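You operate a simulated robot arm through the tools that you are given. There is no shell and no other tool.

You run a simulated robot arm. Do the job below in one go: nothing can be reset, and whatever is moved stays where it is left.

TASK
Press the yellow stack from the shelf's row of five onto the white stack on the press tray.
Fine: pile it on, shut the tray, press till the ribs show, then pull the tray out.

It is judged by the outcome, as a careful person would: the job done as asked, and still so three seconds after it is handed in. It fails if anything else is knocked over, pushed out of place, dropped, spilled or broken.

THE ROBOT
A 7-joint arm with a two-finger parallel gripper, fixed in place. Base frame: the origin is at the foot of the arm, x ahead of it, y to its left, z up. Readings come in m, degrees, newtons and seconds.
With the tool pointing down near the work surface it reaches from about 0.42 to 0.9 m from the base axis. Its first joint turns from -143.0 to 143.0 degrees. Payload 3 kg.
The TCP is the grasp point between the finger pads, 0.03 m short of the fingertips. In the tool frame z runs along the fingers and y along their closing line. The gripper opens to 0.094 m. The fingers are 0.028 m wide and 0.01 m thick; the gripper's body (0.05 by 0.096 m) begins 0.055 m behind the TCP.
Orientation is that of the tool frame in the base frame, as [roll, pitch, yaw] about the fixed x, y, z axes, in that order (R = Rz(yaw) Ry(pitch) Rx(roll)). With the fingers straight down and closing along the base's y, the tool's x points along the base's -x, its y along +y and its z along -z.

THE INTERFACE
- The arm moves only by the tool play_rows. Its argument "targets" is a list of rows, each an object of numbers (a shift or turn left out is 0, a gripper value left out holds the last): "tx", "ty", "tz": the shift along the base's x, y, z in m; "ax", "ay", "az": the turn, a rotation vector about the base's x, y, z in degrees; "grip": the finger opening in m, from 0 to 0.094. In form: [{"tx": .., "ty": .., "tz": .., "ax": .., "ay": .., "az": .., "grip": ..}, ...]. A call has 1 to 20 rows; each row is the pose to reach, as a shift and turn from the pose commanded when the call began. Rows are played at 5 a second. More than 0.05 m and 8.6 degrees between two rows, or a gripper value outside its range, and nothing of the call is played. Where a pose cannot be reached the arm comes as near as it can. A force on the tool above 60 N (or 10 N above the force at the start of the call, whichever is more), or a blocked arm, ends the call early, and 0.2 s more pass. Each finger travels about 0.072 m/s and halts on what it meets, pressing with about 21 N; the grip force reading is that of the motor and also rises with nothing between the fingers. The clock runs only during rows and for 0.2 s after the last one: add rows that repeat a pose to give the fingers time. The reply holds the time, the measured pose of the TCP, the force on the tool along the base axes, the opening and the grip force, in the units named above and with some noise, with the torque about the TCP (base axes, N m) and any sound that the robot's microphone picked up.
- Cameras (640 x 400 px; columns grow to the right, rows downward): "scene" is fixed at [0.0526, -0.5006, 1.6651]; the picture's right is [0.87, -0.49, 0.00], its down [-0.25, -0.44, -0.86] and it looks along [0.43, 0.75, -0.51] (base axes); focal length 328 px, centre (320, 200). "wrist" rides on the gripper at [0.076, 0.014, -0.102] in the tool frame; the picture's right is [-0.18, 0.98, 0.00], its down [-0.75, -0.14, -0.64] and it looks along [-0.63, -0.12, 0.77] (tool axes); focal length 243 px, centre (320, 200). There is no depth. A picture from a camera that has moved, and an enlarged one, comes with that camera's place and axes in the base frame and with its lens.
- snapshot(camera): a new picture of that camera. No time passes.
- zoom(camera, box): a new picture of the part [left, top, right, bottom] of that camera's present view, enlarged. No time passes.
- job_done(): hands the job in; it is judged then, once.

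Places have to be worked out from the pictures, the camera data and where the tool is seen. Open the gripper and draw the arm clear of the work before you hand the job in, unless the task says otherwise.

The tools are called after "Call:" as a command line: name --argument value ..., lists and objects as JSON in quotes. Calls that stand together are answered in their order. play_rows: Moves the arm, as the interface text tells. Its arguments: {"type":"object","properties":{"targets":{"type":"array"}},"required":["targets"]} The other tools are called the same way: snapshot (camera) takes a picture; zoom (camera, box) takes an enlarged picture of a part of a camera's view; job_done () hands the job in.

At the start:

```text
clock: 0.0
tool_pos: [0.403, 0.2032, 1.3694]
tool_rot: [179.9, 0.0, -180.0]
force: [0.1, 0.6, -0.4]
torque: [-0.02, 0.0, 0.01]
width: 0.0939
grasp_force: 0.1
```

scene: 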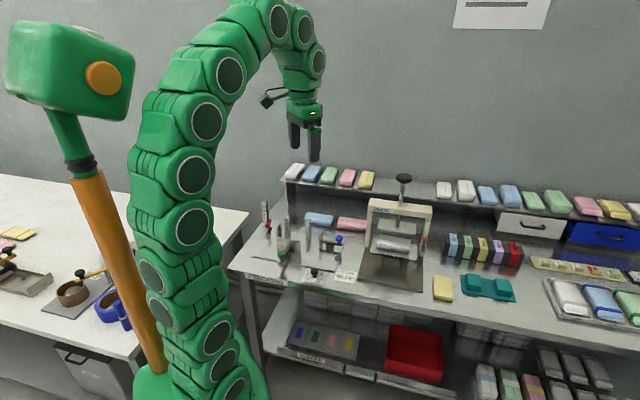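
wrist: 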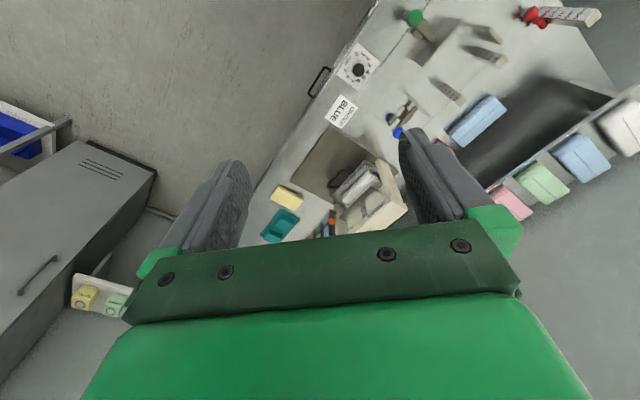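

I start by looking closely at the workbench with enlarged views of the press and the shelf rows.

Call:
zoom --camera "scene" --box '[240, 150, 460, 290]'

Call:
zoom --camera "scene" --box '[340, 180, 450, 300]'

Call:
zoom --camera "scene" --box '[420, 160, 640, 330]'

Call:
zoom --camera "wrist" --box '[240, 60, 480, 260]'

```text
2.86 times, centred on (350, 220) of scene
camera zoom: at [0.0526, -0.5006, 1.6651], right [0.87, -0.49, 0.0], down [-0.25, -0.44, -0.86], along [0.43, 0.75, -0.51], focal length 936 px, centre (234, 143)
```

zoom: 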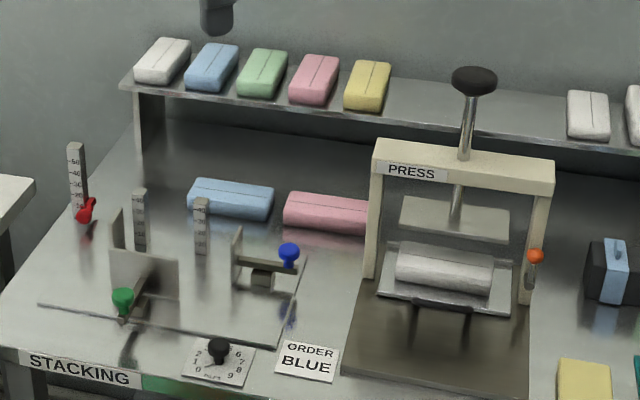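

```text
3.33 times, centred on (395, 240) of scene
camera zoom: at [0.0526, -0.5006, 1.6651], right [0.87, -0.49, 0.0], down [-0.25, -0.44, -0.86], along [0.43, 0.75, -0.51], focal length 1092 px, centre (70, 67)
```

zoom: 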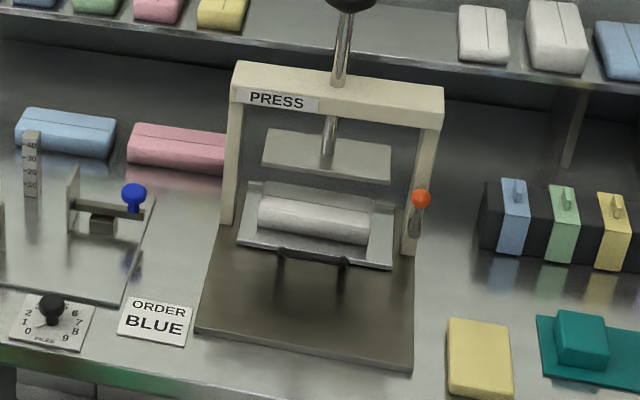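

```text
2.35 times, centred on (530, 245) of scene
camera zoom: at [0.0526, -0.5006, 1.6651], right [0.87, -0.49, 0.0], down [-0.25, -0.44, -0.86], along [0.43, 0.75, -0.51], focal length 771 px, centre (-174, 94)
```

zoom: 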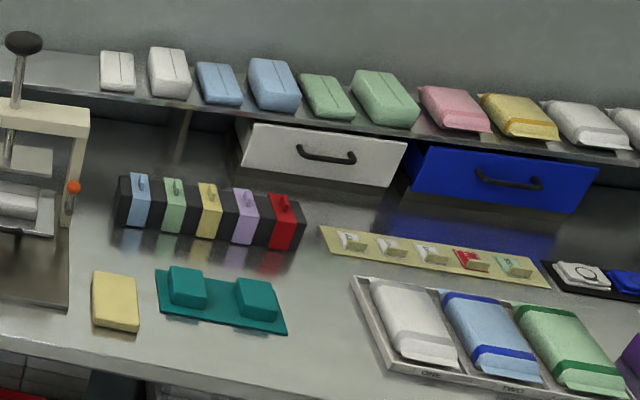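

```text
2.00 times, centred on (360, 160) of wrist
camera zoom: at [0.3259, 0.2153, 1.4726], right [0.18, 0.98, 0.0], down [0.75, -0.14, 0.64], along [0.63, -0.12, -0.77], focal length 485 px, centre (240, 280)
```

zoom: 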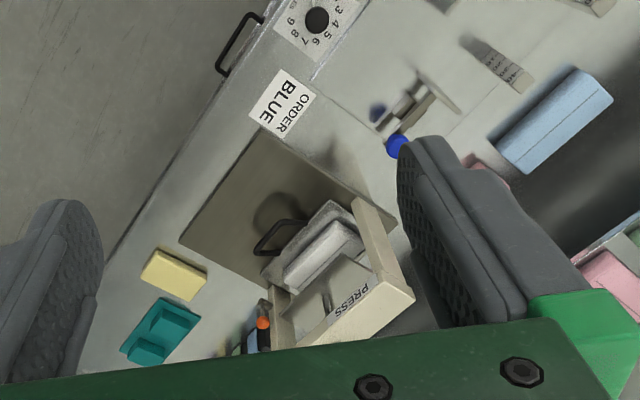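

The bench runs about 45° to the base frame: the press front edge goes from roughly (0.61, 0.20) to (0.77, 0.04), and the table top is near z 0.80. I turn the tool 45° about the vertical, high in free air, so the wrist camera faces the shelf and press squarely.

Call:
play_rows --targets '[{"az": 7.5}, {"az": 15}, {"az": 22.5}, {"az": 30}, {"az": 37.5}, {"az": 45}, {"az": 45}]'

```text
clock: 1.6
tool_pos: [0.4036, 0.2016, 1.3687]
tool_rot: [-179.9, 0.0, -135.0]
force: [0.6, 0.2, 0.5]
torque: [0.04, 0.0, -0.02]
width: 0.0939
grasp_force: 0.1
```

The turn went as commanded. Now I take a wrist picture from this heading.

Call:
snapshot --camera "wrist"

Call:
snapshot --camera "scene"

```text
taken
camera wrist: at [0.3382, 0.1571, 1.4725], right [-0.57, 0.82, 0.0], down [0.63, 0.43, 0.64], along [0.53, 0.36, -0.77], focal length 243 px, centre (320, 200)
```

wrist: 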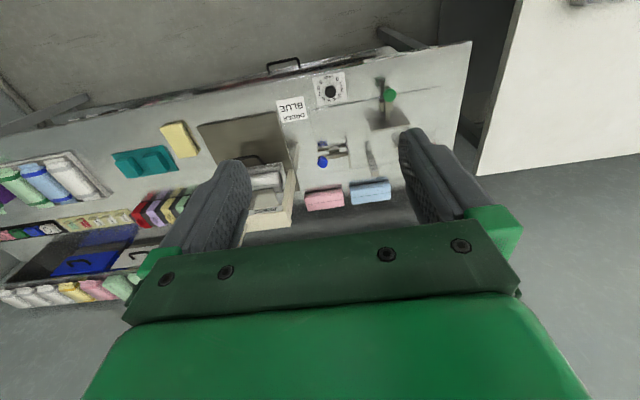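

```text
taken
```

scene: 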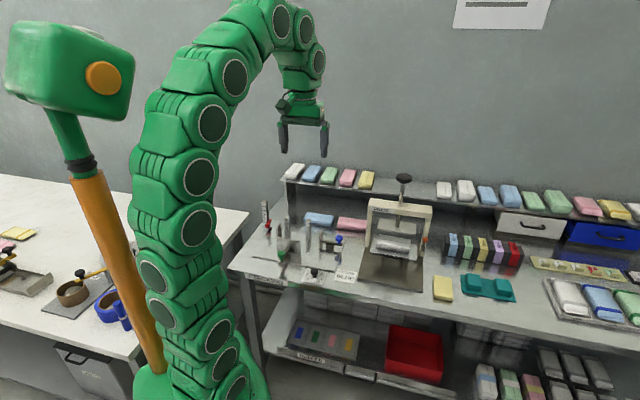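

The wrist picture is inverted (far things are at the bottom) and the gripper hides the shelf. I tilt the tool forward about the bench direction so the camera can see the shelf row.

Call:
play_rows --targets '[{"ax": 4.4, "ay": -4.4}, {"ax": 8.8, "ay": -8.8}, {"ax": 13.2, "ay": -13.2}, {"ax": 17.7, "ay": -17.7}, {"ax": 22, "ay": -22}, {"ax": 22, "ay": -22}]'

Call:
snapshot --camera "wrist"

```text
clock: 3.0
tool_pos: [0.4027, 0.2015, 1.3696]
tool_rot: [180.0, 31.2, -134.8]
force: [-0.5, -0.2, -0.5]
torque: [0.0, -0.01, 0.03]
width: 0.0938
grasp_force: 0.0
```

```text
taken
camera wrist: at [0.3083, 0.1273, 1.4185], right [-0.58, 0.81, 0.1], down [0.32, 0.12, 0.94], along [0.75, 0.58, -0.33], focal length 243 px, centre (320, 200)
```

wrist: 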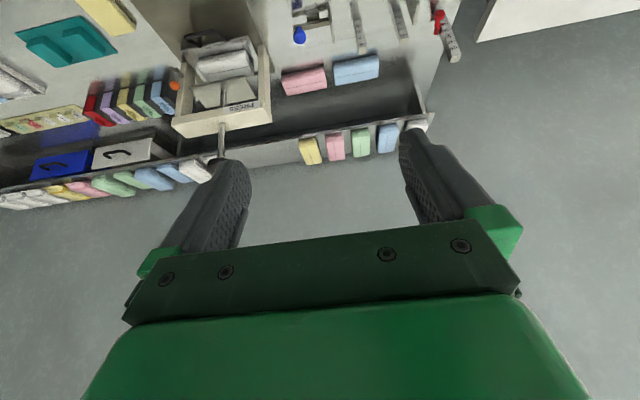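

Now the shelf and press are in view. I enlarge the press and row of five.

Call:
zoom --camera "wrist" --box '[280, 80, 440, 180]'

Call:
zoom --camera "wrist" --box '[150, 0, 310, 180]'

Call:
zoom --camera "scene" --box '[280, 150, 400, 225]'

Call:
zoom --camera "scene" --box '[350, 190, 450, 290]'

```text
4.00 times, centred on (360, 130) of wrist
camera zoom: at [0.3083, 0.1273, 1.4185], right [-0.58, 0.81, 0.1], down [0.32, 0.12, 0.94], along [0.75, 0.58, -0.33], focal length 970 px, centre (160, 480)
```

zoom: 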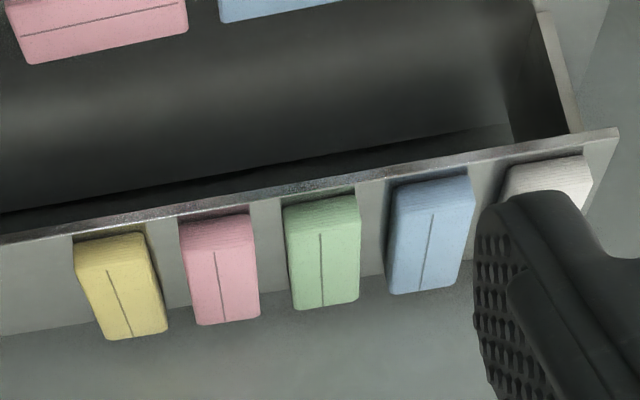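

```text
2.22 times, centred on (230, 90) of wrist
camera zoom: at [0.3083, 0.1273, 1.4185], right [-0.58, 0.81, 0.1], down [0.32, 0.12, 0.94], along [0.75, 0.58, -0.33], focal length 539 px, centre (520, 444)
```

zoom: 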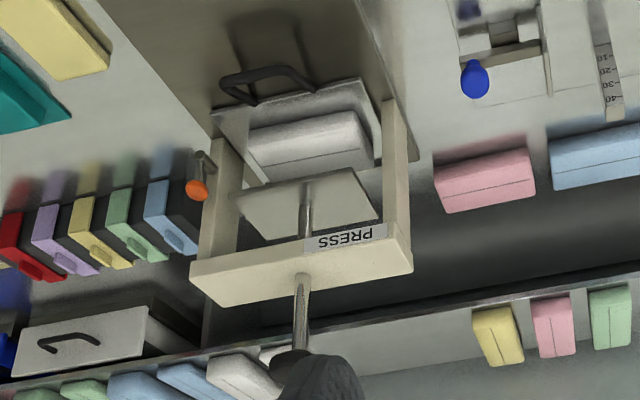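

```text
5.33 times, centred on (340, 188) of scene
camera zoom: at [0.0526, -0.5006, 1.6651], right [0.87, -0.49, 0.0], down [-0.25, -0.44, -0.86], along [0.43, 0.75, -0.51], focal length 1747 px, centre (213, 267)
```

zoom: 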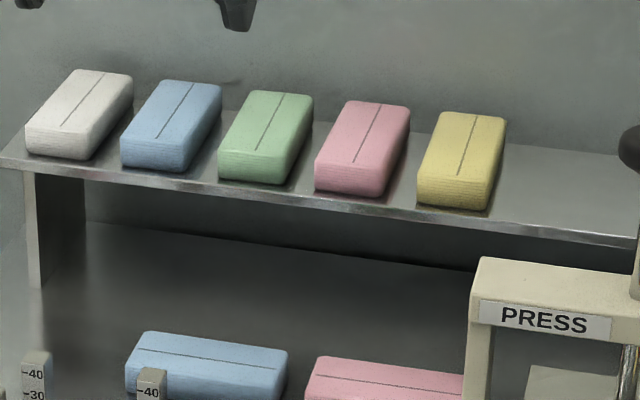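

```text
4.00 times, centred on (400, 240) of scene
camera zoom: at [0.0526, -0.5006, 1.6651], right [0.87, -0.49, 0.0], down [-0.25, -0.44, -0.86], along [0.43, 0.75, -0.51], focal length 1311 px, centre (0, 40)
```

zoom: 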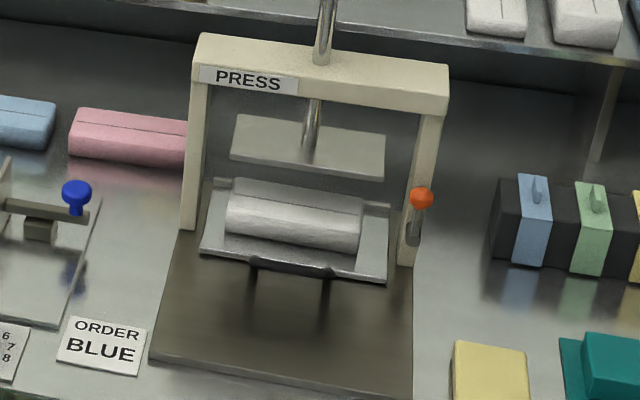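

Triangulating puts the yellow stack's top centre near (0.927, 0.586, 0.978), long side pointing into the shelf. The press shaft is near (0.827, 0.255), its knob at z about 1.14. I enlarge the press in the wrist view to place the tray and white stack.

Call:
zoom --camera "wrist" --box '[180, 20, 280, 130]'

Call:
zoom --camera "scene" --box '[360, 195, 435, 265]'

```text
3.64 times, centred on (230, 75) of wrist
camera zoom: at [0.3083, 0.1273, 1.4185], right [-0.58, 0.81, 0.1], down [0.32, 0.12, 0.94], along [0.75, 0.58, -0.33], focal length 882 px, centre (647, 654)
```

zoom: 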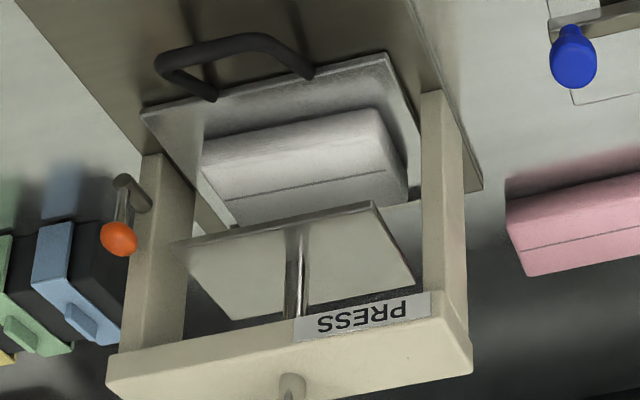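

```text
5.71 times, centred on (398, 230) of scene
camera zoom: at [0.0526, -0.5006, 1.6651], right [0.87, -0.49, 0.0], down [-0.25, -0.44, -0.86], along [0.43, 0.75, -0.51], focal length 1872 px, centre (-123, 29)
```

zoom: 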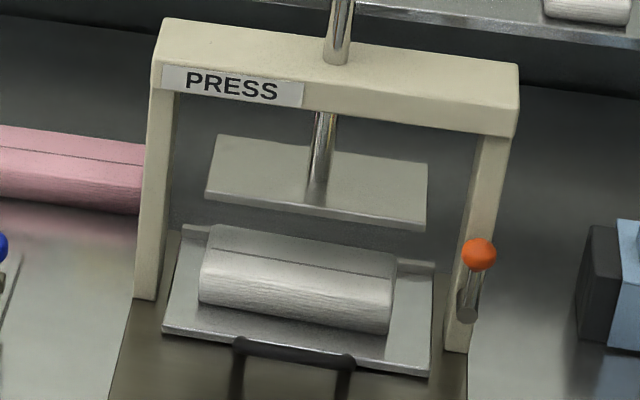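

The white stack's seam centre lies near (0.824, 0.259, 0.862), which is right under the press plate, so the tray is presently in. The tray must likely be drawn out before piling. I move the wrist camera in front of the press for a closer look at the tray handle and the orange lever.

Call:
play_rows --targets '[{"tx": 0.024, "ty": -0.02, "tz": -0.033}, {"tx": 0.049, "ty": -0.04, "tz": -0.066}, {"tx": 0.073, "ty": -0.06, "tz": -0.1}, {"tx": 0.098, "ty": -0.08, "tz": -0.133}, {"tx": 0.122, "ty": -0.1, "tz": -0.166}, {"tx": 0.147, "ty": -0.12, "tz": -0.2}, {"tx": 0.171, "ty": -0.14, "tz": -0.233}, {"tx": 0.197, "ty": -0.162, "tz": -0.266}, {"tx": 0.197, "ty": -0.162, "tz": -0.266}]'

Call:
snapshot --camera "wrist"

Call:
snapshot --camera "scene"

```text
clock: 5.0
tool_pos: [0.6004, 0.0395, 1.1033]
tool_rot: [180.0, 31.1, -134.9]
force: [0.0, 0.6, -0.3]
torque: [-0.01, -0.01, 0.02]
width: 0.0939
grasp_force: 0.1
```

```text
taken
camera wrist: at [0.5066, -0.0351, 1.1523], right [-0.58, 0.81, 0.1], down [0.32, 0.12, 0.94], along [0.75, 0.58, -0.33], focal length 243 px, centre (320, 200)
```

wrist: 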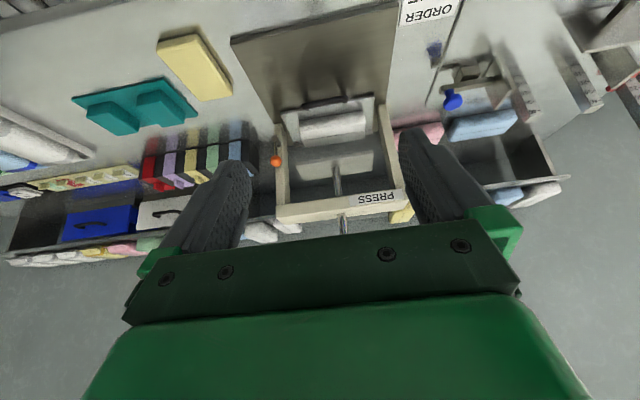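

```text
taken
```

scene: 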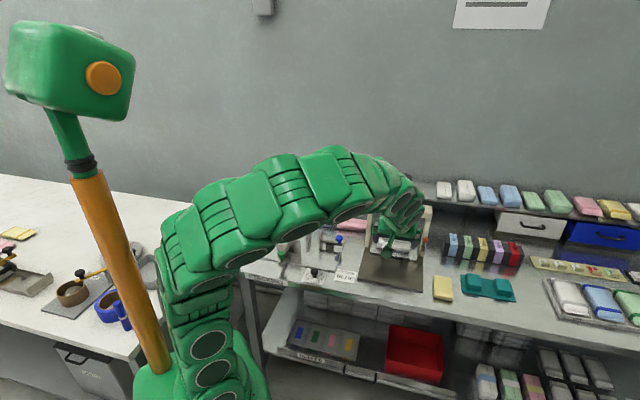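

I enlarge the press in this nearer wrist view.

Call:
zoom --camera "wrist" --box '[260, 80, 420, 180]'

Call:
zoom --camera "wrist" --box '[250, 80, 330, 130]'

Call:
zoom --camera "wrist" --box '[260, 130, 420, 230]'

```text
4.00 times, centred on (340, 130) of wrist
camera zoom: at [0.5066, -0.0351, 1.1523], right [-0.58, 0.81, 0.1], down [0.32, 0.12, 0.94], along [0.75, 0.58, -0.33], focal length 970 px, centre (240, 480)
```

zoom: 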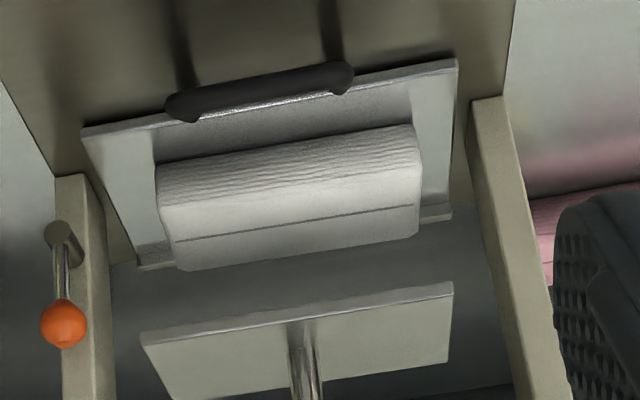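

```text
8.00 times, centred on (290, 105) of wrist
camera zoom: at [0.5066, -0.0351, 1.1523], right [-0.58, 0.81, 0.1], down [0.32, 0.12, 0.94], along [0.75, 0.58, -0.33], focal length 1941 px, centre (560, 960)
```

zoom: 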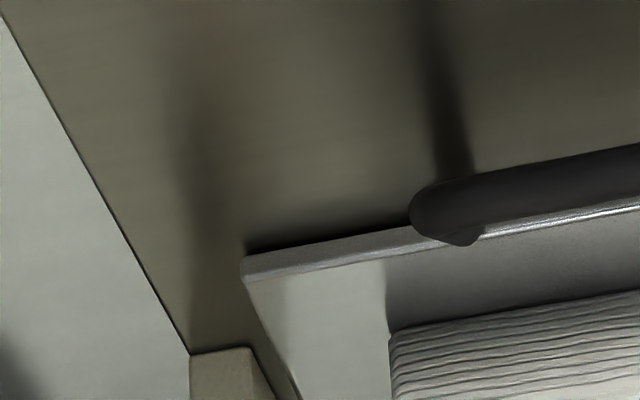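

```text
4.00 times, centred on (340, 180) of wrist
camera zoom: at [0.5066, -0.0351, 1.1523], right [-0.58, 0.81, 0.1], down [0.32, 0.12, 0.94], along [0.75, 0.58, -0.33], focal length 970 px, centre (240, 280)
```

zoom: 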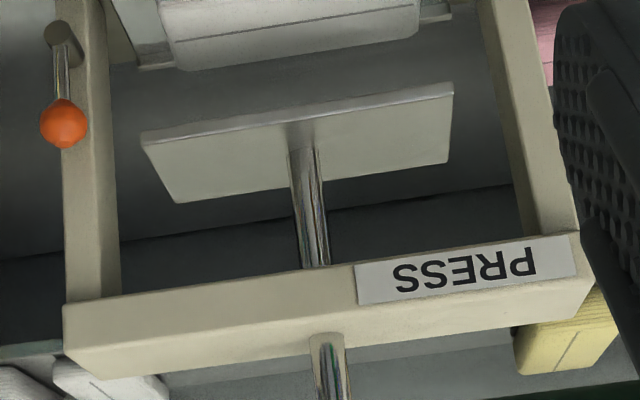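

The tray is shut under the plate: its front edge is at about e2 = 0.707 (distance along the bench's depth axis), and the handle bar sits near (0.75, 0.187, 0.86). The orange lever stands upright on the right post. I'll draw the tray out first, so I level the tool here in free air.

Call:
play_rows --targets '[{"ax": -5.5, "ay": 5.5}, {"ax": -11, "ay": 11}, {"ax": -16.5, "ay": 16.5}, {"ax": -22, "ay": 22}]'

Call:
play_rows --targets '[{"az": -8.2}, {"az": -16.4}, {"az": -24.5}, {"az": -32.7}, {"az": -40.9}, {"az": -49.1}, {"az": -57.3}, {"az": -65.5}, {"az": -73.6}, {"az": -81.8}, {"az": -90, "grip": 0.06}, {"az": -90, "grip": 0.045}, {"az": -90, "grip": 0.04}]'

Call:
snapshot --camera "wrist"

```text
clock: 6.0
tool_pos: [0.6002, 0.0389, 1.1033]
tool_rot: [179.9, -0.1, -135.0]
force: [0.0, -0.5, 0.1]
torque: [-0.01, -0.02, -0.01]
width: 0.094
grasp_force: 0.1
```

```text
clock: 8.8
tool_pos: [0.599, 0.0399, 1.104]
tool_rot: [180.0, 0.0, 134.9]
force: [-1.1, 0.5, 0.5]
torque: [-0.03, 0.01, 0.01]
width: 0.04
grasp_force: 0.1
```

```text
taken
camera wrist: at [0.5552, 0.1029, 1.2063], right [0.83, 0.56, 0.0], down [0.43, -0.63, 0.64], along [0.36, -0.53, -0.77], focal length 243 px, centre (320, 200)
```

wrist: 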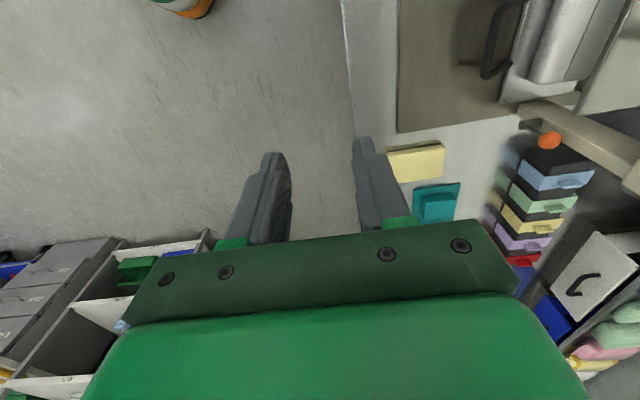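

The tool is now turned so the fingers close along the bench's depth. I move to above the handle, tilting about 15° so the gripper body leans away from the press frame.

Call:
play_rows --targets '[{"tx": 0.028, "ty": 0.028, "tz": -0.02, "ax": 2.1, "ay": -2.1}, {"tx": 0.057, "ty": 0.055, "tz": -0.041, "ax": 4.2, "ay": -4.2}, {"tx": 0.085, "ty": 0.083, "tz": -0.062, "ax": 6.4, "ay": -6.4}, {"tx": 0.113, "ty": 0.111, "tz": -0.083, "ax": 8.5, "ay": -8.5}, {"tx": 0.1415, "ty": 0.1385, "tz": -0.1035, "ax": 10.6, "ay": -10.6}, {"tx": 0.1415, "ty": 0.1385, "tz": -0.1035, "ax": 10.6, "ay": -10.6}]'

Call:
snapshot --camera "wrist"

Call:
snapshot --camera "scene"

```text
clock: 10.2
tool_pos: [0.7413, 0.1801, 1.0001]
tool_rot: [165.0, -0.1, 135.0]
force: [0.5, 0.2, 0.6]
torque: [-0.05, 0.0, -0.01]
width: 0.0399
grasp_force: 0.1
```

```text
taken
camera wrist: at [0.6789, 0.2236, 1.1032], right [0.8, 0.54, 0.25], down [0.32, -0.75, 0.58], along [0.51, -0.39, -0.77], focal length 243 px, centre (320, 200)
```

wrist: 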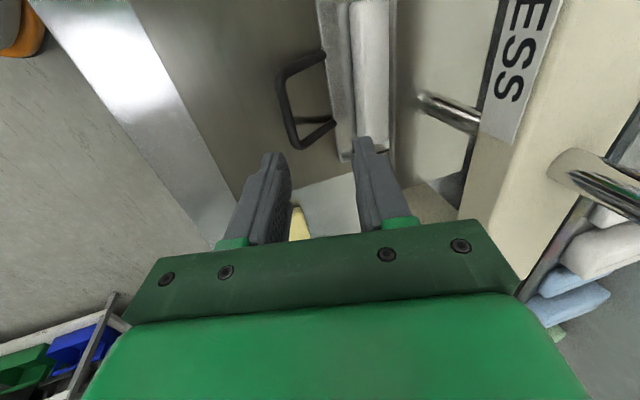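

```text
taken
```

scene: 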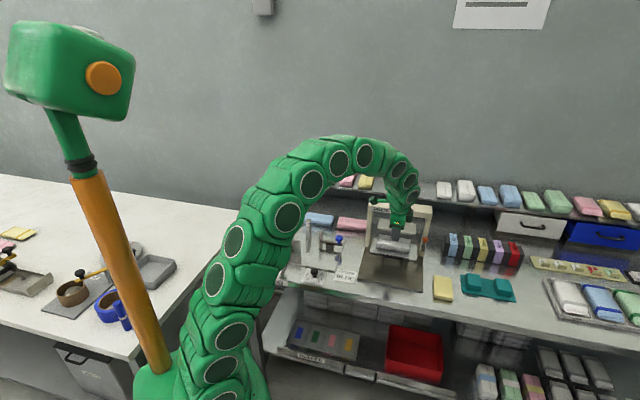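

I enlarge the handle to refine where its bar lies.

Call:
zoom --camera "wrist" --box '[250, 30, 410, 180]'

Call:
zoom --camera "scene" --box '[350, 190, 450, 290]'

```text
2.67 times, centred on (330, 105) of wrist
camera zoom: at [0.6789, 0.2236, 1.1032], right [0.8, 0.54, 0.25], down [0.32, -0.75, 0.58], along [0.51, -0.39, -0.77], focal length 647 px, centre (293, 453)
```

zoom: 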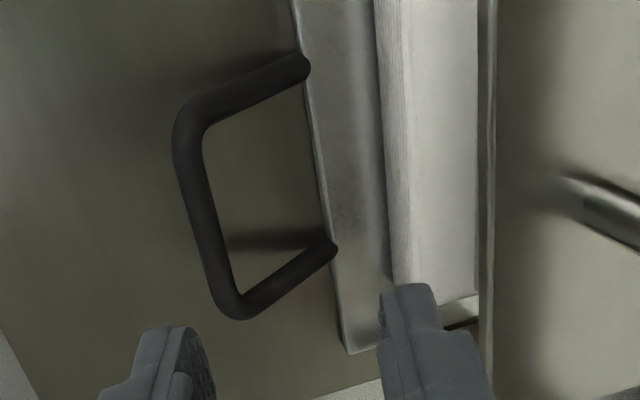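

```text
4.00 times, centred on (400, 240) of scene
camera zoom: at [0.0526, -0.5006, 1.6651], right [0.87, -0.49, 0.0], down [-0.25, -0.44, -0.86], along [0.43, 0.75, -0.51], focal length 1311 px, centre (0, 40)
```

zoom: 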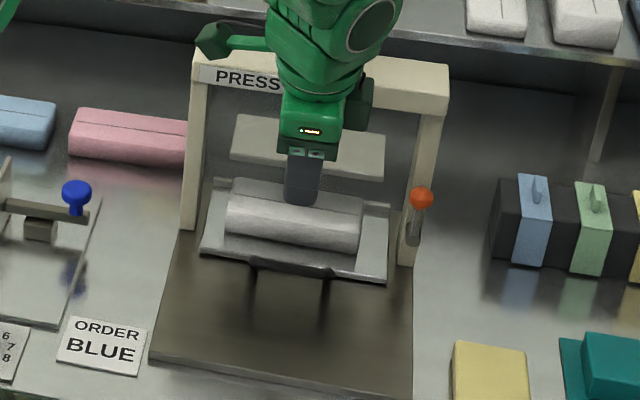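

The handle bar's middle works out to about (0.748, 0.178, 0.865). I lower the open fingers around it, checking forces and stopping before closing.

Call:
play_rows --targets '[{"tx": 0.0063, "ty": -0.003, "tz": -0.03}, {"tx": 0.0063, "ty": -0.003, "tz": -0.06}, {"tx": 0.0063, "ty": -0.003, "tz": -0.09}, {"tx": 0.0063, "ty": -0.003, "tz": -0.11}, {"tx": 0.0063, "ty": -0.003, "tz": -0.125}]'

Call:
snapshot --camera "wrist"

Call:
zoom --camera "scene" --box '[350, 190, 450, 290]'

```text
clock: 11.4
tool_pos: [0.7475, 0.1757, 0.8753]
tool_rot: [165.0, 0.0, 135.0]
force: [-0.2, 1.5, 0.3]
torque: [0.02, -0.03, 0.0]
width: 0.0399
grasp_force: 0.0
```

```text
taken
camera wrist: at [0.6842, 0.2198, 0.9787], right [0.8, 0.54, 0.25], down [0.32, -0.75, 0.58], along [0.51, -0.39, -0.77], focal length 243 px, centre (320, 200)
```

wrist: 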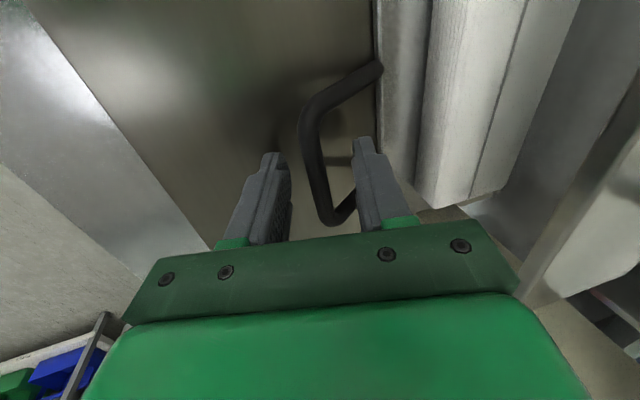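

```text
4.00 times, centred on (400, 240) of scene
camera zoom: at [0.0526, -0.5006, 1.6651], right [0.87, -0.49, 0.0], down [-0.25, -0.44, -0.86], along [0.43, 0.75, -0.51], focal length 1311 px, centre (0, 40)
```

zoom: 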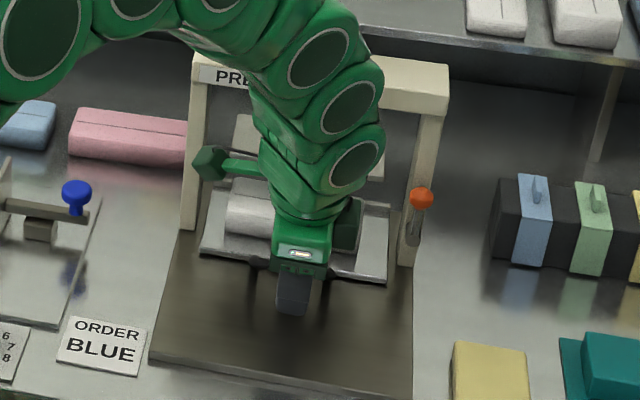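

The bar appears between the finger pads at the grasp point. I close the fingers on it.

Call:
play_rows --targets '[{"grip": 0.02}, {"grip": 0.0}, {"grip": 0.0}, {"grip": 0.0}]'

Call:
snapshot --camera "wrist"

```text
clock: 12.4
tool_pos: [0.748, 0.1752, 0.8756]
tool_rot: [165.0, 0.1, 134.9]
force: [-2.0, 2.6, 3.0]
torque: [-0.08, -0.14, 0.75]
width: 0.0143
grasp_force: 45.7
```

```text
taken
camera wrist: at [0.6844, 0.2198, 0.9788], right [0.8, 0.54, 0.25], down [0.32, -0.75, 0.58], along [0.51, -0.39, -0.77], focal length 243 px, centre (320, 200)
```

wrist: 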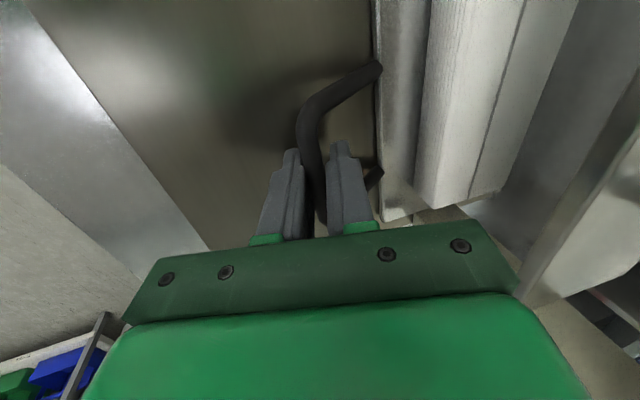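

The grip closed at 14 mm on the bar. I pull the tray out a first 3 cm along the bench's depth and watch the forces.

Call:
play_rows --targets '[{"tx": -0.005, "ty": -0.005, "grip": 0.0}, {"tx": -0.01, "ty": -0.01}, {"tx": -0.016, "ty": -0.016}, {"tx": -0.021, "ty": -0.021}]'

Call:
zoom --camera "scene" --box '[350, 190, 450, 290]'

Call:
snapshot --camera "wrist"

```text
clock: 13.4
tool_pos: [0.7267, 0.1558, 0.8756]
tool_rot: [165.1, 0.0, 135.0]
force: [-4.5, 5.3, 8.8]
torque: [-0.41, -0.5, 0.61]
width: 0.0142
grasp_force: 45.6
```

```text
4.00 times, centred on (400, 240) of scene
camera zoom: at [0.0526, -0.5006, 1.6651], right [0.87, -0.49, 0.0], down [-0.25, -0.44, -0.86], along [0.43, 0.75, -0.51], focal length 1311 px, centre (0, 40)
```

zoom: 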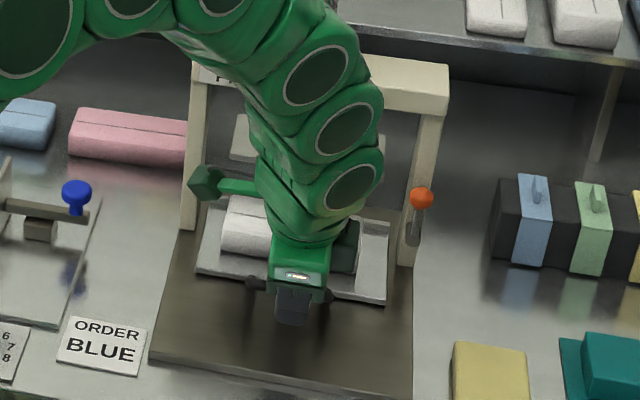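

```text
taken
camera wrist: at [0.6629, 0.1985, 0.9787], right [0.8, 0.54, 0.26], down [0.32, -0.75, 0.58], along [0.51, -0.39, -0.77], focal length 243 px, centre (320, 200)
```

wrist: 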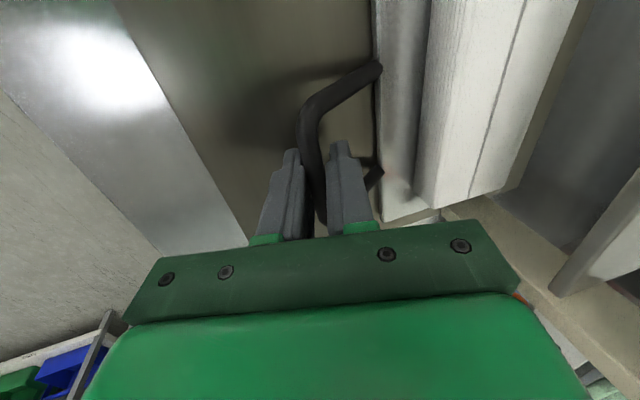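

The tray and white stack slide out smoothly with the handle. I continue another 7 cm, adding a small sideways and upward relief for the lateral force.

Call:
play_rows --targets '[{"tx": -0.0107, "ty": -0.0093, "tz": 0.001}, {"tx": -0.0207, "ty": -0.0193, "tz": 0.001}, {"tx": -0.0307, "ty": -0.0293, "tz": 0.001}, {"tx": -0.0407, "ty": -0.0393, "tz": 0.001}, {"tx": -0.0502, "ty": -0.0488, "tz": 0.001}]'

Call:
snapshot --camera "scene"

Call:
zoom --camera "scene" --box '[350, 190, 450, 290]'

Call:
snapshot --camera "wrist"

```text
clock: 14.6
tool_pos: [0.6768, 0.104, 0.8759]
tool_rot: [165.2, -0.1, 135.0]
force: [16.2, -17.1, -30.4]
torque: [-0.33, -0.32, 0.64]
width: 0.0142
grasp_force: 44.9
```

```text
taken
```

scene: 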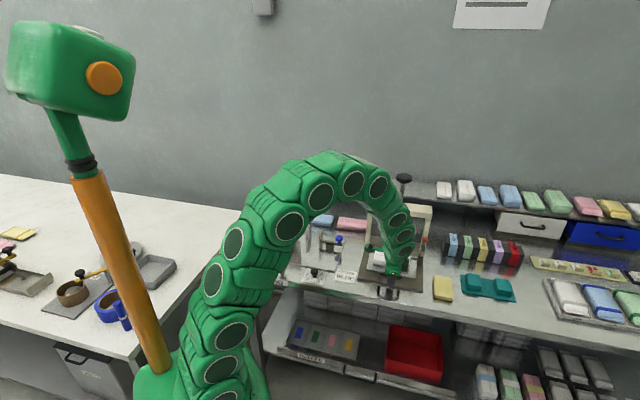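

```text
4.00 times, centred on (400, 240) of scene
camera zoom: at [0.0526, -0.5006, 1.6651], right [0.87, -0.49, 0.0], down [-0.25, -0.44, -0.86], along [0.43, 0.75, -0.51], focal length 1311 px, centre (0, 40)
```

zoom: 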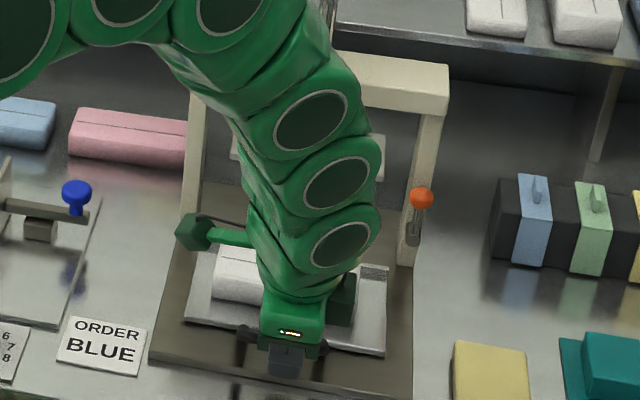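

```text
taken
camera wrist: at [0.6134, 0.1491, 0.9789], right [0.8, 0.54, 0.25], down [0.32, -0.75, 0.58], along [0.51, -0.39, -0.77], focal length 243 px, centre (320, 200)
```

wrist: 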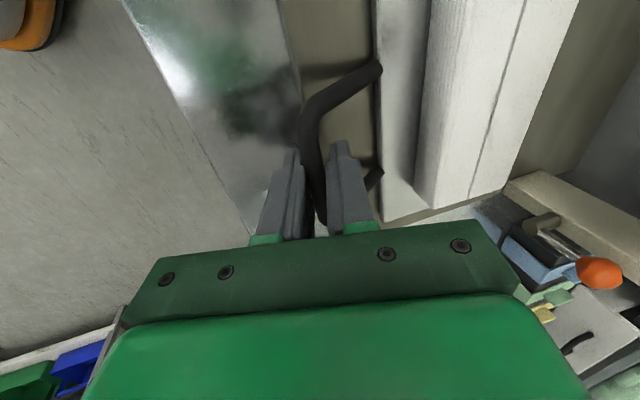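

The small relief overshot (about 30 N of constraint force), so the mount is stiff and the original line was right. I undo that relief and draw out 2 cm more, watching for a stop.

Call:
play_rows --targets '[{"tx": 0.0006, "ty": -0.0006, "tz": -0.0008}, {"tx": -0.0034, "ty": -0.0046, "tz": -0.0008}, {"tx": -0.0074, "ty": -0.0086, "tz": -0.0008}, {"tx": -0.0104, "ty": -0.0116, "tz": -0.0008}, {"tx": -0.0134, "ty": -0.0146, "tz": -0.0008}]'

Call:
zoom --camera "scene" --box '[350, 190, 450, 290]'

```text
clock: 15.8
tool_pos: [0.6625, 0.0912, 0.8762]
tool_rot: [164.9, 0.0, 135.0]
force: [9.5, -7.5, 10.3]
torque: [-0.21, -0.22, 0.7]
width: 0.0142
grasp_force: 45.2
```

```text
4.00 times, centred on (400, 240) of scene
camera zoom: at [0.0526, -0.5006, 1.6651], right [0.87, -0.49, 0.0], down [-0.25, -0.44, -0.86], along [0.43, 0.75, -0.51], focal length 1311 px, centre (0, 40)
```

zoom: 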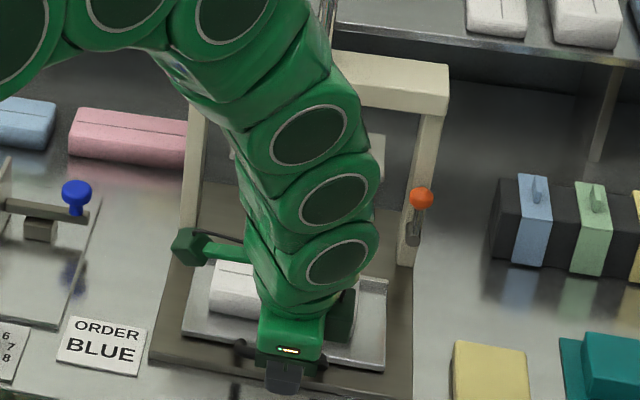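

The tray is 12 cm out, with the white stack clear of the plate and beam. I open the fingers around the bar and lift straight up.

Call:
play_rows --targets '[{"grip": 0.03}, {"grip": 0.04}, {"grip": 0.04}]'

Call:
play_rows --targets '[{"tz": 0.02, "grip": 0.04}, {"tz": 0.05}, {"tz": 0.09}, {"tz": 0.135}, {"tz": 0.18}, {"tx": -0.02, "ty": -0.02, "tz": 0.22}]'

Call:
zoom --camera "scene" --box '[350, 190, 450, 290]'

Call:
snapshot --camera "wrist"

```text
clock: 16.6
tool_pos: [0.6621, 0.0912, 0.8764]
tool_rot: [165.0, 0.1, 134.9]
force: [0.5, -0.6, -0.5]
torque: [0.0, 0.02, 0.0]
width: 0.0399
grasp_force: 0.0
```

```text
clock: 18.0
tool_pos: [0.6423, 0.0703, 1.0954]
tool_rot: [165.0, 0.0, 135.0]
force: [0.0, 0.6, 0.1]
torque: [0.02, -0.01, -0.02]
width: 0.0405
grasp_force: 0.2
```

```text
4.00 times, centred on (400, 240) of scene
camera zoom: at [0.0526, -0.5006, 1.6651], right [0.87, -0.49, 0.0], down [-0.25, -0.44, -0.86], along [0.43, 0.75, -0.51], focal length 1311 px, centre (0, 40)
```

zoom: 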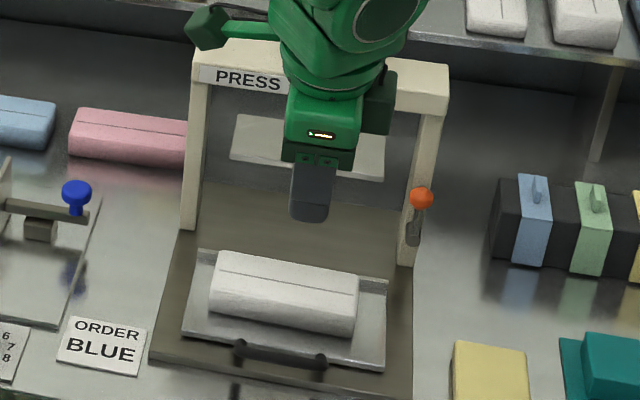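

```text
taken
camera wrist: at [0.5789, 0.1151, 1.1983], right [0.8, 0.54, 0.25], down [0.32, -0.75, 0.58], along [0.51, -0.39, -0.77], focal length 243 px, centre (320, 200)
```

wrist: 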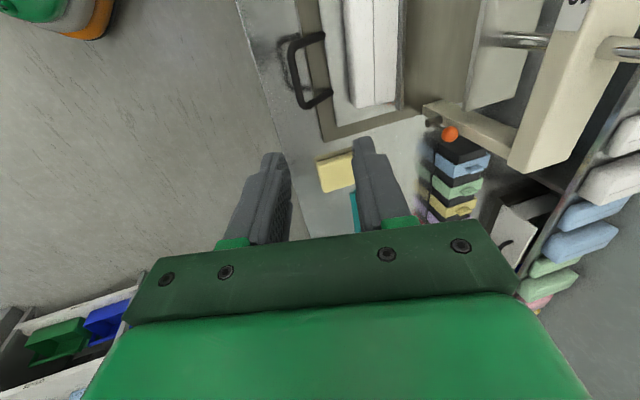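

The tray is out and the white stack is intact on it. Next I level the tool, rise, and turn back to face the shelf in front of the yellow stack.

Call:
play_rows --targets '[{"ax": -3.5, "ay": 3.5, "tz": 0.03}, {"ax": -7, "ay": 7, "tz": 0.06}, {"ax": -10.6, "ay": 10.6, "tz": 0.09, "grip": 0.085}, {"ax": -10.6, "ay": 10.6, "tz": 0.09, "grip": 0.085}]'

Call:
play_rows --targets '[{"az": 8.2, "tx": 0.002, "ty": 0.023, "tz": 0.006}, {"az": 16.4, "tx": 0.004, "ty": 0.046, "tz": 0.012}, {"az": 24.5, "tx": 0.006, "ty": 0.07, "tz": 0.018}, {"az": 32.7, "tx": 0.008, "ty": 0.093, "tz": 0.024}, {"az": 40.9, "tx": 0.01, "ty": 0.116, "tz": 0.03}, {"az": 49.1, "tx": 0.012, "ty": 0.139, "tz": 0.036}, {"az": 57.3, "tx": 0.014, "ty": 0.162, "tz": 0.042}, {"az": 65.5, "tx": 0.016, "ty": 0.186, "tz": 0.048}, {"az": 73.6, "tx": 0.018, "ty": 0.209, "tz": 0.054}, {"az": 81.8, "tx": 0.02, "ty": 0.232, "tz": 0.06}, {"az": 90, "tx": 0.023, "ty": 0.255, "tz": 0.065}, {"az": 90, "tx": 0.023, "ty": 0.255, "tz": 0.065}]'

Call:
snapshot --camera "scene"

```text
clock: 19.0
tool_pos: [0.6421, 0.071, 1.1844]
tool_rot: [-179.9, 0.0, 135.0]
force: [0.7, 0.5, 0.3]
torque: [0.0, -0.03, 0.03]
width: 0.085
grasp_force: 0.1
```

```text
clock: 21.6
tool_pos: [0.6558, 0.324, 1.2289]
tool_rot: [-179.9, 0.0, -134.9]
force: [0.2, -0.1, 0.6]
torque: [0.0, 0.04, 0.01]
width: 0.0851
grasp_force: 0.1
out of reach, approached as far as the arm can: row 10, 11, 12
```

```text
taken
```

scene: 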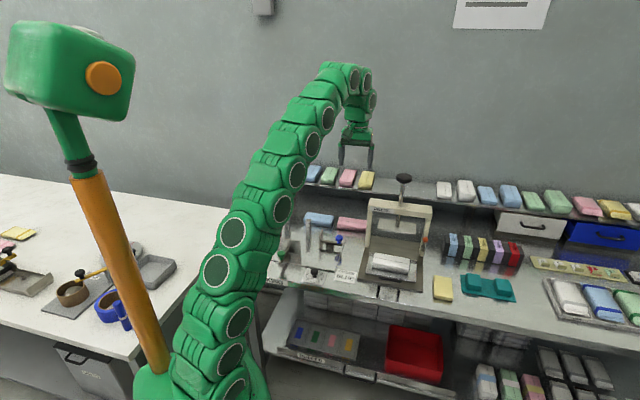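

Straight-down reach ends at about 0.73 m radius at this height, so the shelf needs a forward-tilted tool. I tilt 45° about the bench axis while lowering a bit, well in front of the shelf.

Call:
play_rows --targets '[{"ax": 5.3, "ay": -5.3, "tz": -0.02}, {"ax": 10.6, "ay": -10.6, "tz": -0.04}, {"ax": 15.9, "ay": -15.9, "tz": -0.06}, {"ax": 21.2, "ay": -21.2, "tz": -0.08}, {"ax": 26.5, "ay": -26.5, "tz": -0.1}, {"ax": 31.8, "ay": -31.8, "tz": -0.1}, {"ax": 31.8, "ay": -31.8, "tz": -0.1}]'

Call:
snapshot --camera "wrist"

Call:
snapshot --camera "scene"

```text
clock: 23.2
tool_pos: [0.6568, 0.3225, 1.1293]
tool_rot: [-179.9, 45.0, -135.1]
force: [-0.3, 0.0, 0.0]
torque: [0.01, 0.02, 0.0]
width: 0.085
grasp_force: 0.1
```

```text
taken
camera wrist: at [0.5562, 0.2431, 1.1481], right [-0.6, 0.79, 0.13], down [0.16, -0.04, 0.99], along [0.78, 0.62, -0.1], focal length 243 px, centre (320, 200)
```

wrist: 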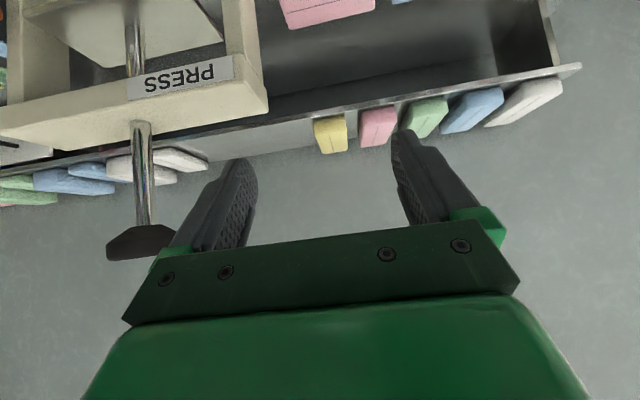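

```text
taken
```

scene: 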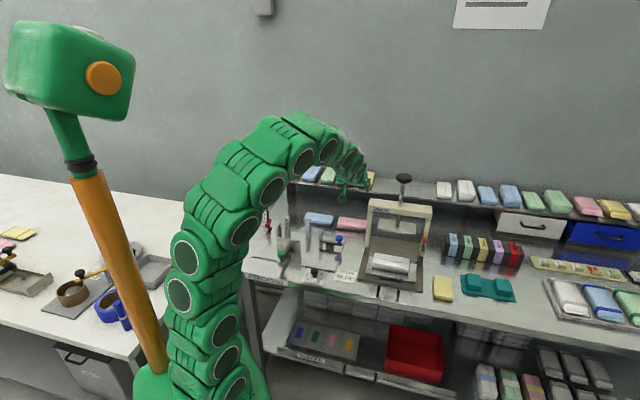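

The tilt went well and commands restart from the reached pose. I enlarge the yellow stack to refine its place.

Call:
zoom --camera "wrist" --box '[290, 90, 410, 165]'

Call:
zoom --camera "wrist" --box '[90, 60, 250, 280]'

```text
5.33 times, centred on (350, 128) of wrist
camera zoom: at [0.5562, 0.2431, 1.1481], right [-0.6, 0.79, 0.13], down [0.16, -0.04, 0.99], along [0.78, 0.62, -0.1], focal length 1294 px, centre (160, 587)
```

zoom: 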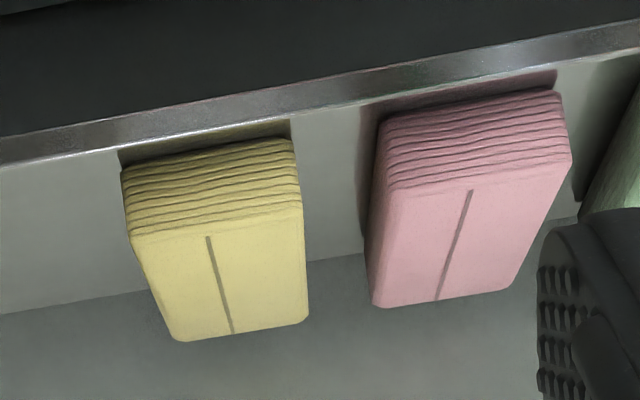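

```text
1.82 times, centred on (170, 170) of wrist
camera zoom: at [0.5562, 0.2431, 1.1481], right [-0.6, 0.79, 0.13], down [0.16, -0.04, 0.99], along [0.78, 0.62, -0.1], focal length 441 px, centre (593, 254)
```

zoom: 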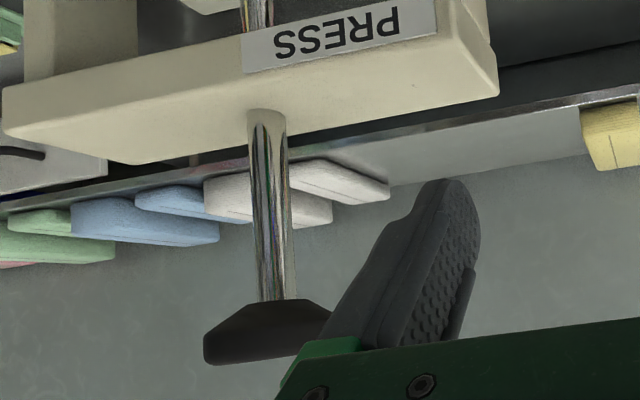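

The yellow stack spans e1 0.207–0.268 (bench-length axis), starts at depth e2 ≈ 1.012, and sits from z 0.953 to 0.979. There is a 29 mm gap to the pink one. I test the arm's reach by going over the shelf front at z 1.05 with a 60° tilt, above all the stack tops.

Call:
play_rows --targets '[{"tx": 0.031, "ty": 0.031, "tz": -0.011, "ax": 1.5, "ay": -1.5, "grip": 0.08}, {"tx": 0.062, "ty": 0.062, "tz": -0.022, "ax": 3, "ay": -3}, {"tx": 0.093, "ty": 0.093, "tz": -0.034, "ax": 4.5, "ay": -4.5}, {"tx": 0.124, "ty": 0.124, "tz": -0.045, "ax": 6, "ay": -6}, {"tx": 0.155, "ty": 0.155, "tz": -0.056, "ax": 7.5, "ay": -7.5}, {"tx": 0.187, "ty": 0.186, "tz": -0.068, "ax": 9, "ay": -9}, {"tx": 0.218, "ty": 0.2165, "tz": -0.079, "ax": 10.6, "ay": -10.6}, {"tx": 0.218, "ty": 0.2165, "tz": -0.079, "ax": 10.6, "ay": -10.6}]'

Call:
snapshot --camera "scene"

Call:
snapshot --camera "wrist"

```text
clock: 25.0
tool_pos: [0.8744, 0.5406, 1.0502]
tool_rot: [180.0, 59.9, -135.1]
force: [-0.3, -0.6, -0.2]
torque: [0.0, -0.02, 0.01]
width: 0.0799
grasp_force: 0.0
```

```text
taken
```

scene: 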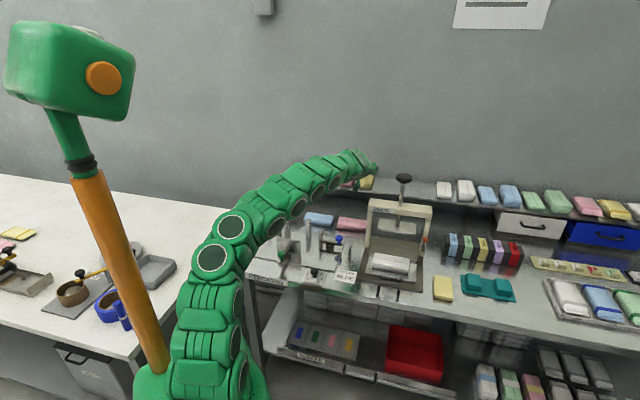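

```text
taken
camera wrist: at [0.7749, 0.4608, 1.0357], right [-0.63, 0.76, 0.16], down [-0.03, -0.23, 0.97], along [0.78, 0.61, 0.16], focal length 243 px, centre (320, 200)
```

wrist: 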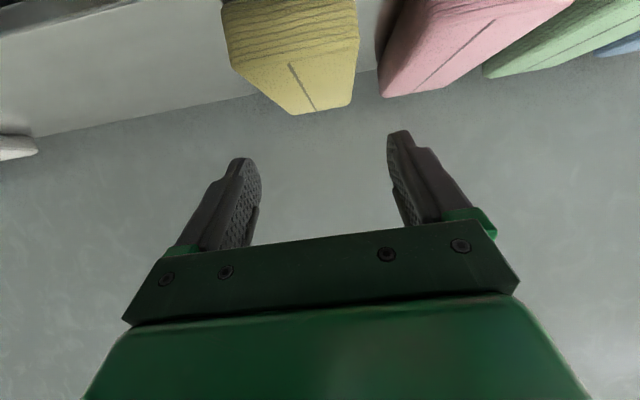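

The arm reaches here with a 60° tilt. I enlarge the yellow stack to check its alignment with the fingers.

Call:
zoom --camera "wrist" --box '[200, 0, 400, 125]'

```text
3.20 times, centred on (300, 62) of wrist
camera zoom: at [0.7749, 0.4608, 1.0357], right [-0.63, 0.76, 0.16], down [-0.03, -0.23, 0.97], along [0.78, 0.61, 0.16], focal length 776 px, centre (384, 640)
```

zoom: 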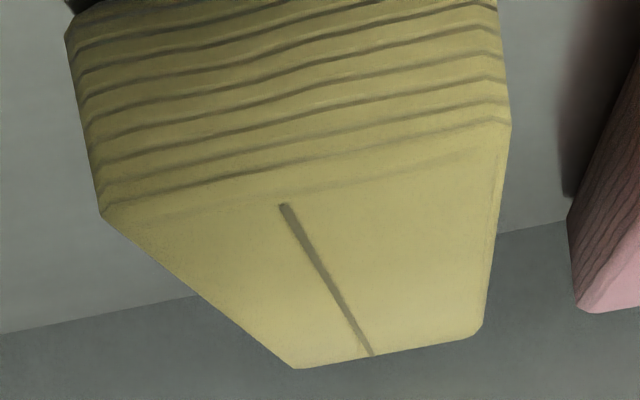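

The stack's centre line is at e1 ≈ 0.239, 3 mm right of the tool. I advance over it to depth 1.045 and then lower the open fingers to either side, staying above the shelf top.

Call:
play_rows --targets '[{"tx": 0.017, "ty": 0.015, "tz": 0.0}, {"tx": 0.0335, "ty": 0.0293, "tz": 0.0}, {"tx": 0.0335, "ty": 0.0293, "tz": -0.02}, {"tx": 0.0335, "ty": 0.0293, "tz": -0.04}, {"tx": 0.0335, "ty": 0.0293, "tz": -0.05}, {"tx": 0.0335, "ty": 0.0293, "tz": -0.05}]'

Call:
snapshot --camera "wrist"

Call:
zoom --camera "scene" --box '[310, 140, 430, 215]'

```text
clock: 26.4
tool_pos: [0.9077, 0.5692, 1.0014]
tool_rot: [179.9, 60.0, -134.9]
force: [-0.4, 0.3, 0.1]
torque: [0.02, -0.02, 0.0]
width: 0.0799
grasp_force: 0.0
```

```text
taken
camera wrist: at [0.8076, 0.4885, 0.9866], right [-0.63, 0.76, 0.16], down [-0.03, -0.23, 0.97], along [0.78, 0.61, 0.16], focal length 243 px, centre (320, 200)
```

wrist: 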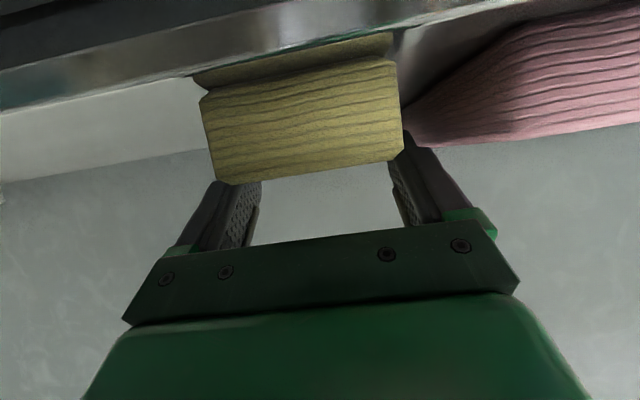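

```text
5.33 times, centred on (370, 178) of scene
camera zoom: at [0.0526, -0.5006, 1.6651], right [0.87, -0.49, 0.0], down [-0.25, -0.44, -0.86], along [0.43, 0.75, -0.51], focal length 1747 px, centre (53, 320)
```

zoom: 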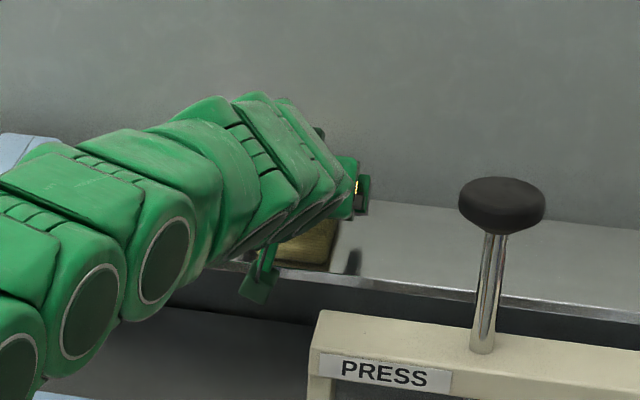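

The tool is centred on the stack (e1 0.2394) with no contact. I lower another 14 mm and close the fingers on its sides.

Call:
play_rows --targets '[{"tz": -0.007}, {"tz": -0.0145}, {"tz": -0.0145}]'

Call:
play_rows --targets '[{"grip": 0.07}, {"grip": 0.06}, {"grip": 0.05}, {"grip": 0.05}]'

Call:
snapshot --camera "wrist"

```text
clock: 27.2
tool_pos: [0.9081, 0.5692, 0.9863]
tool_rot: [-180.0, 60.0, -135.0]
force: [-3.7, -2.7, 6.9]
torque: [0.02, -0.02, 0.13]
width: 0.0795
grasp_force: 0.0
```

```text
clock: 28.2
tool_pos: [0.9068, 0.5684, 0.9865]
tool_rot: [-180.0, 60.0, -134.9]
force: [1.4, 0.3, 10.6]
torque: [0.19, -0.1, 0.0]
width: 0.0632
grasp_force: 21.2
```

```text
taken
camera wrist: at [0.8072, 0.4883, 0.9727], right [-0.63, 0.76, 0.16], down [-0.03, -0.23, 0.97], along [0.78, 0.61, 0.16], focal length 243 px, centre (320, 200)
```

wrist: 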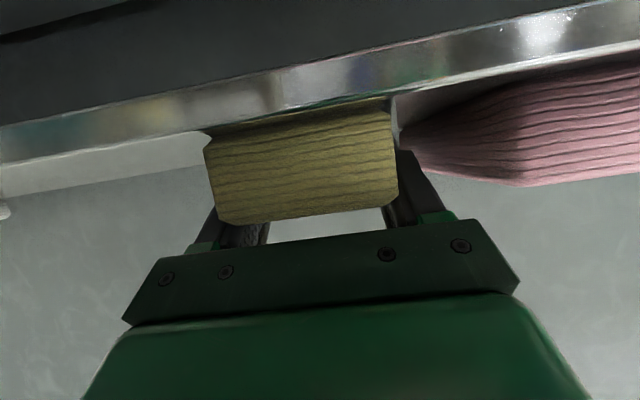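

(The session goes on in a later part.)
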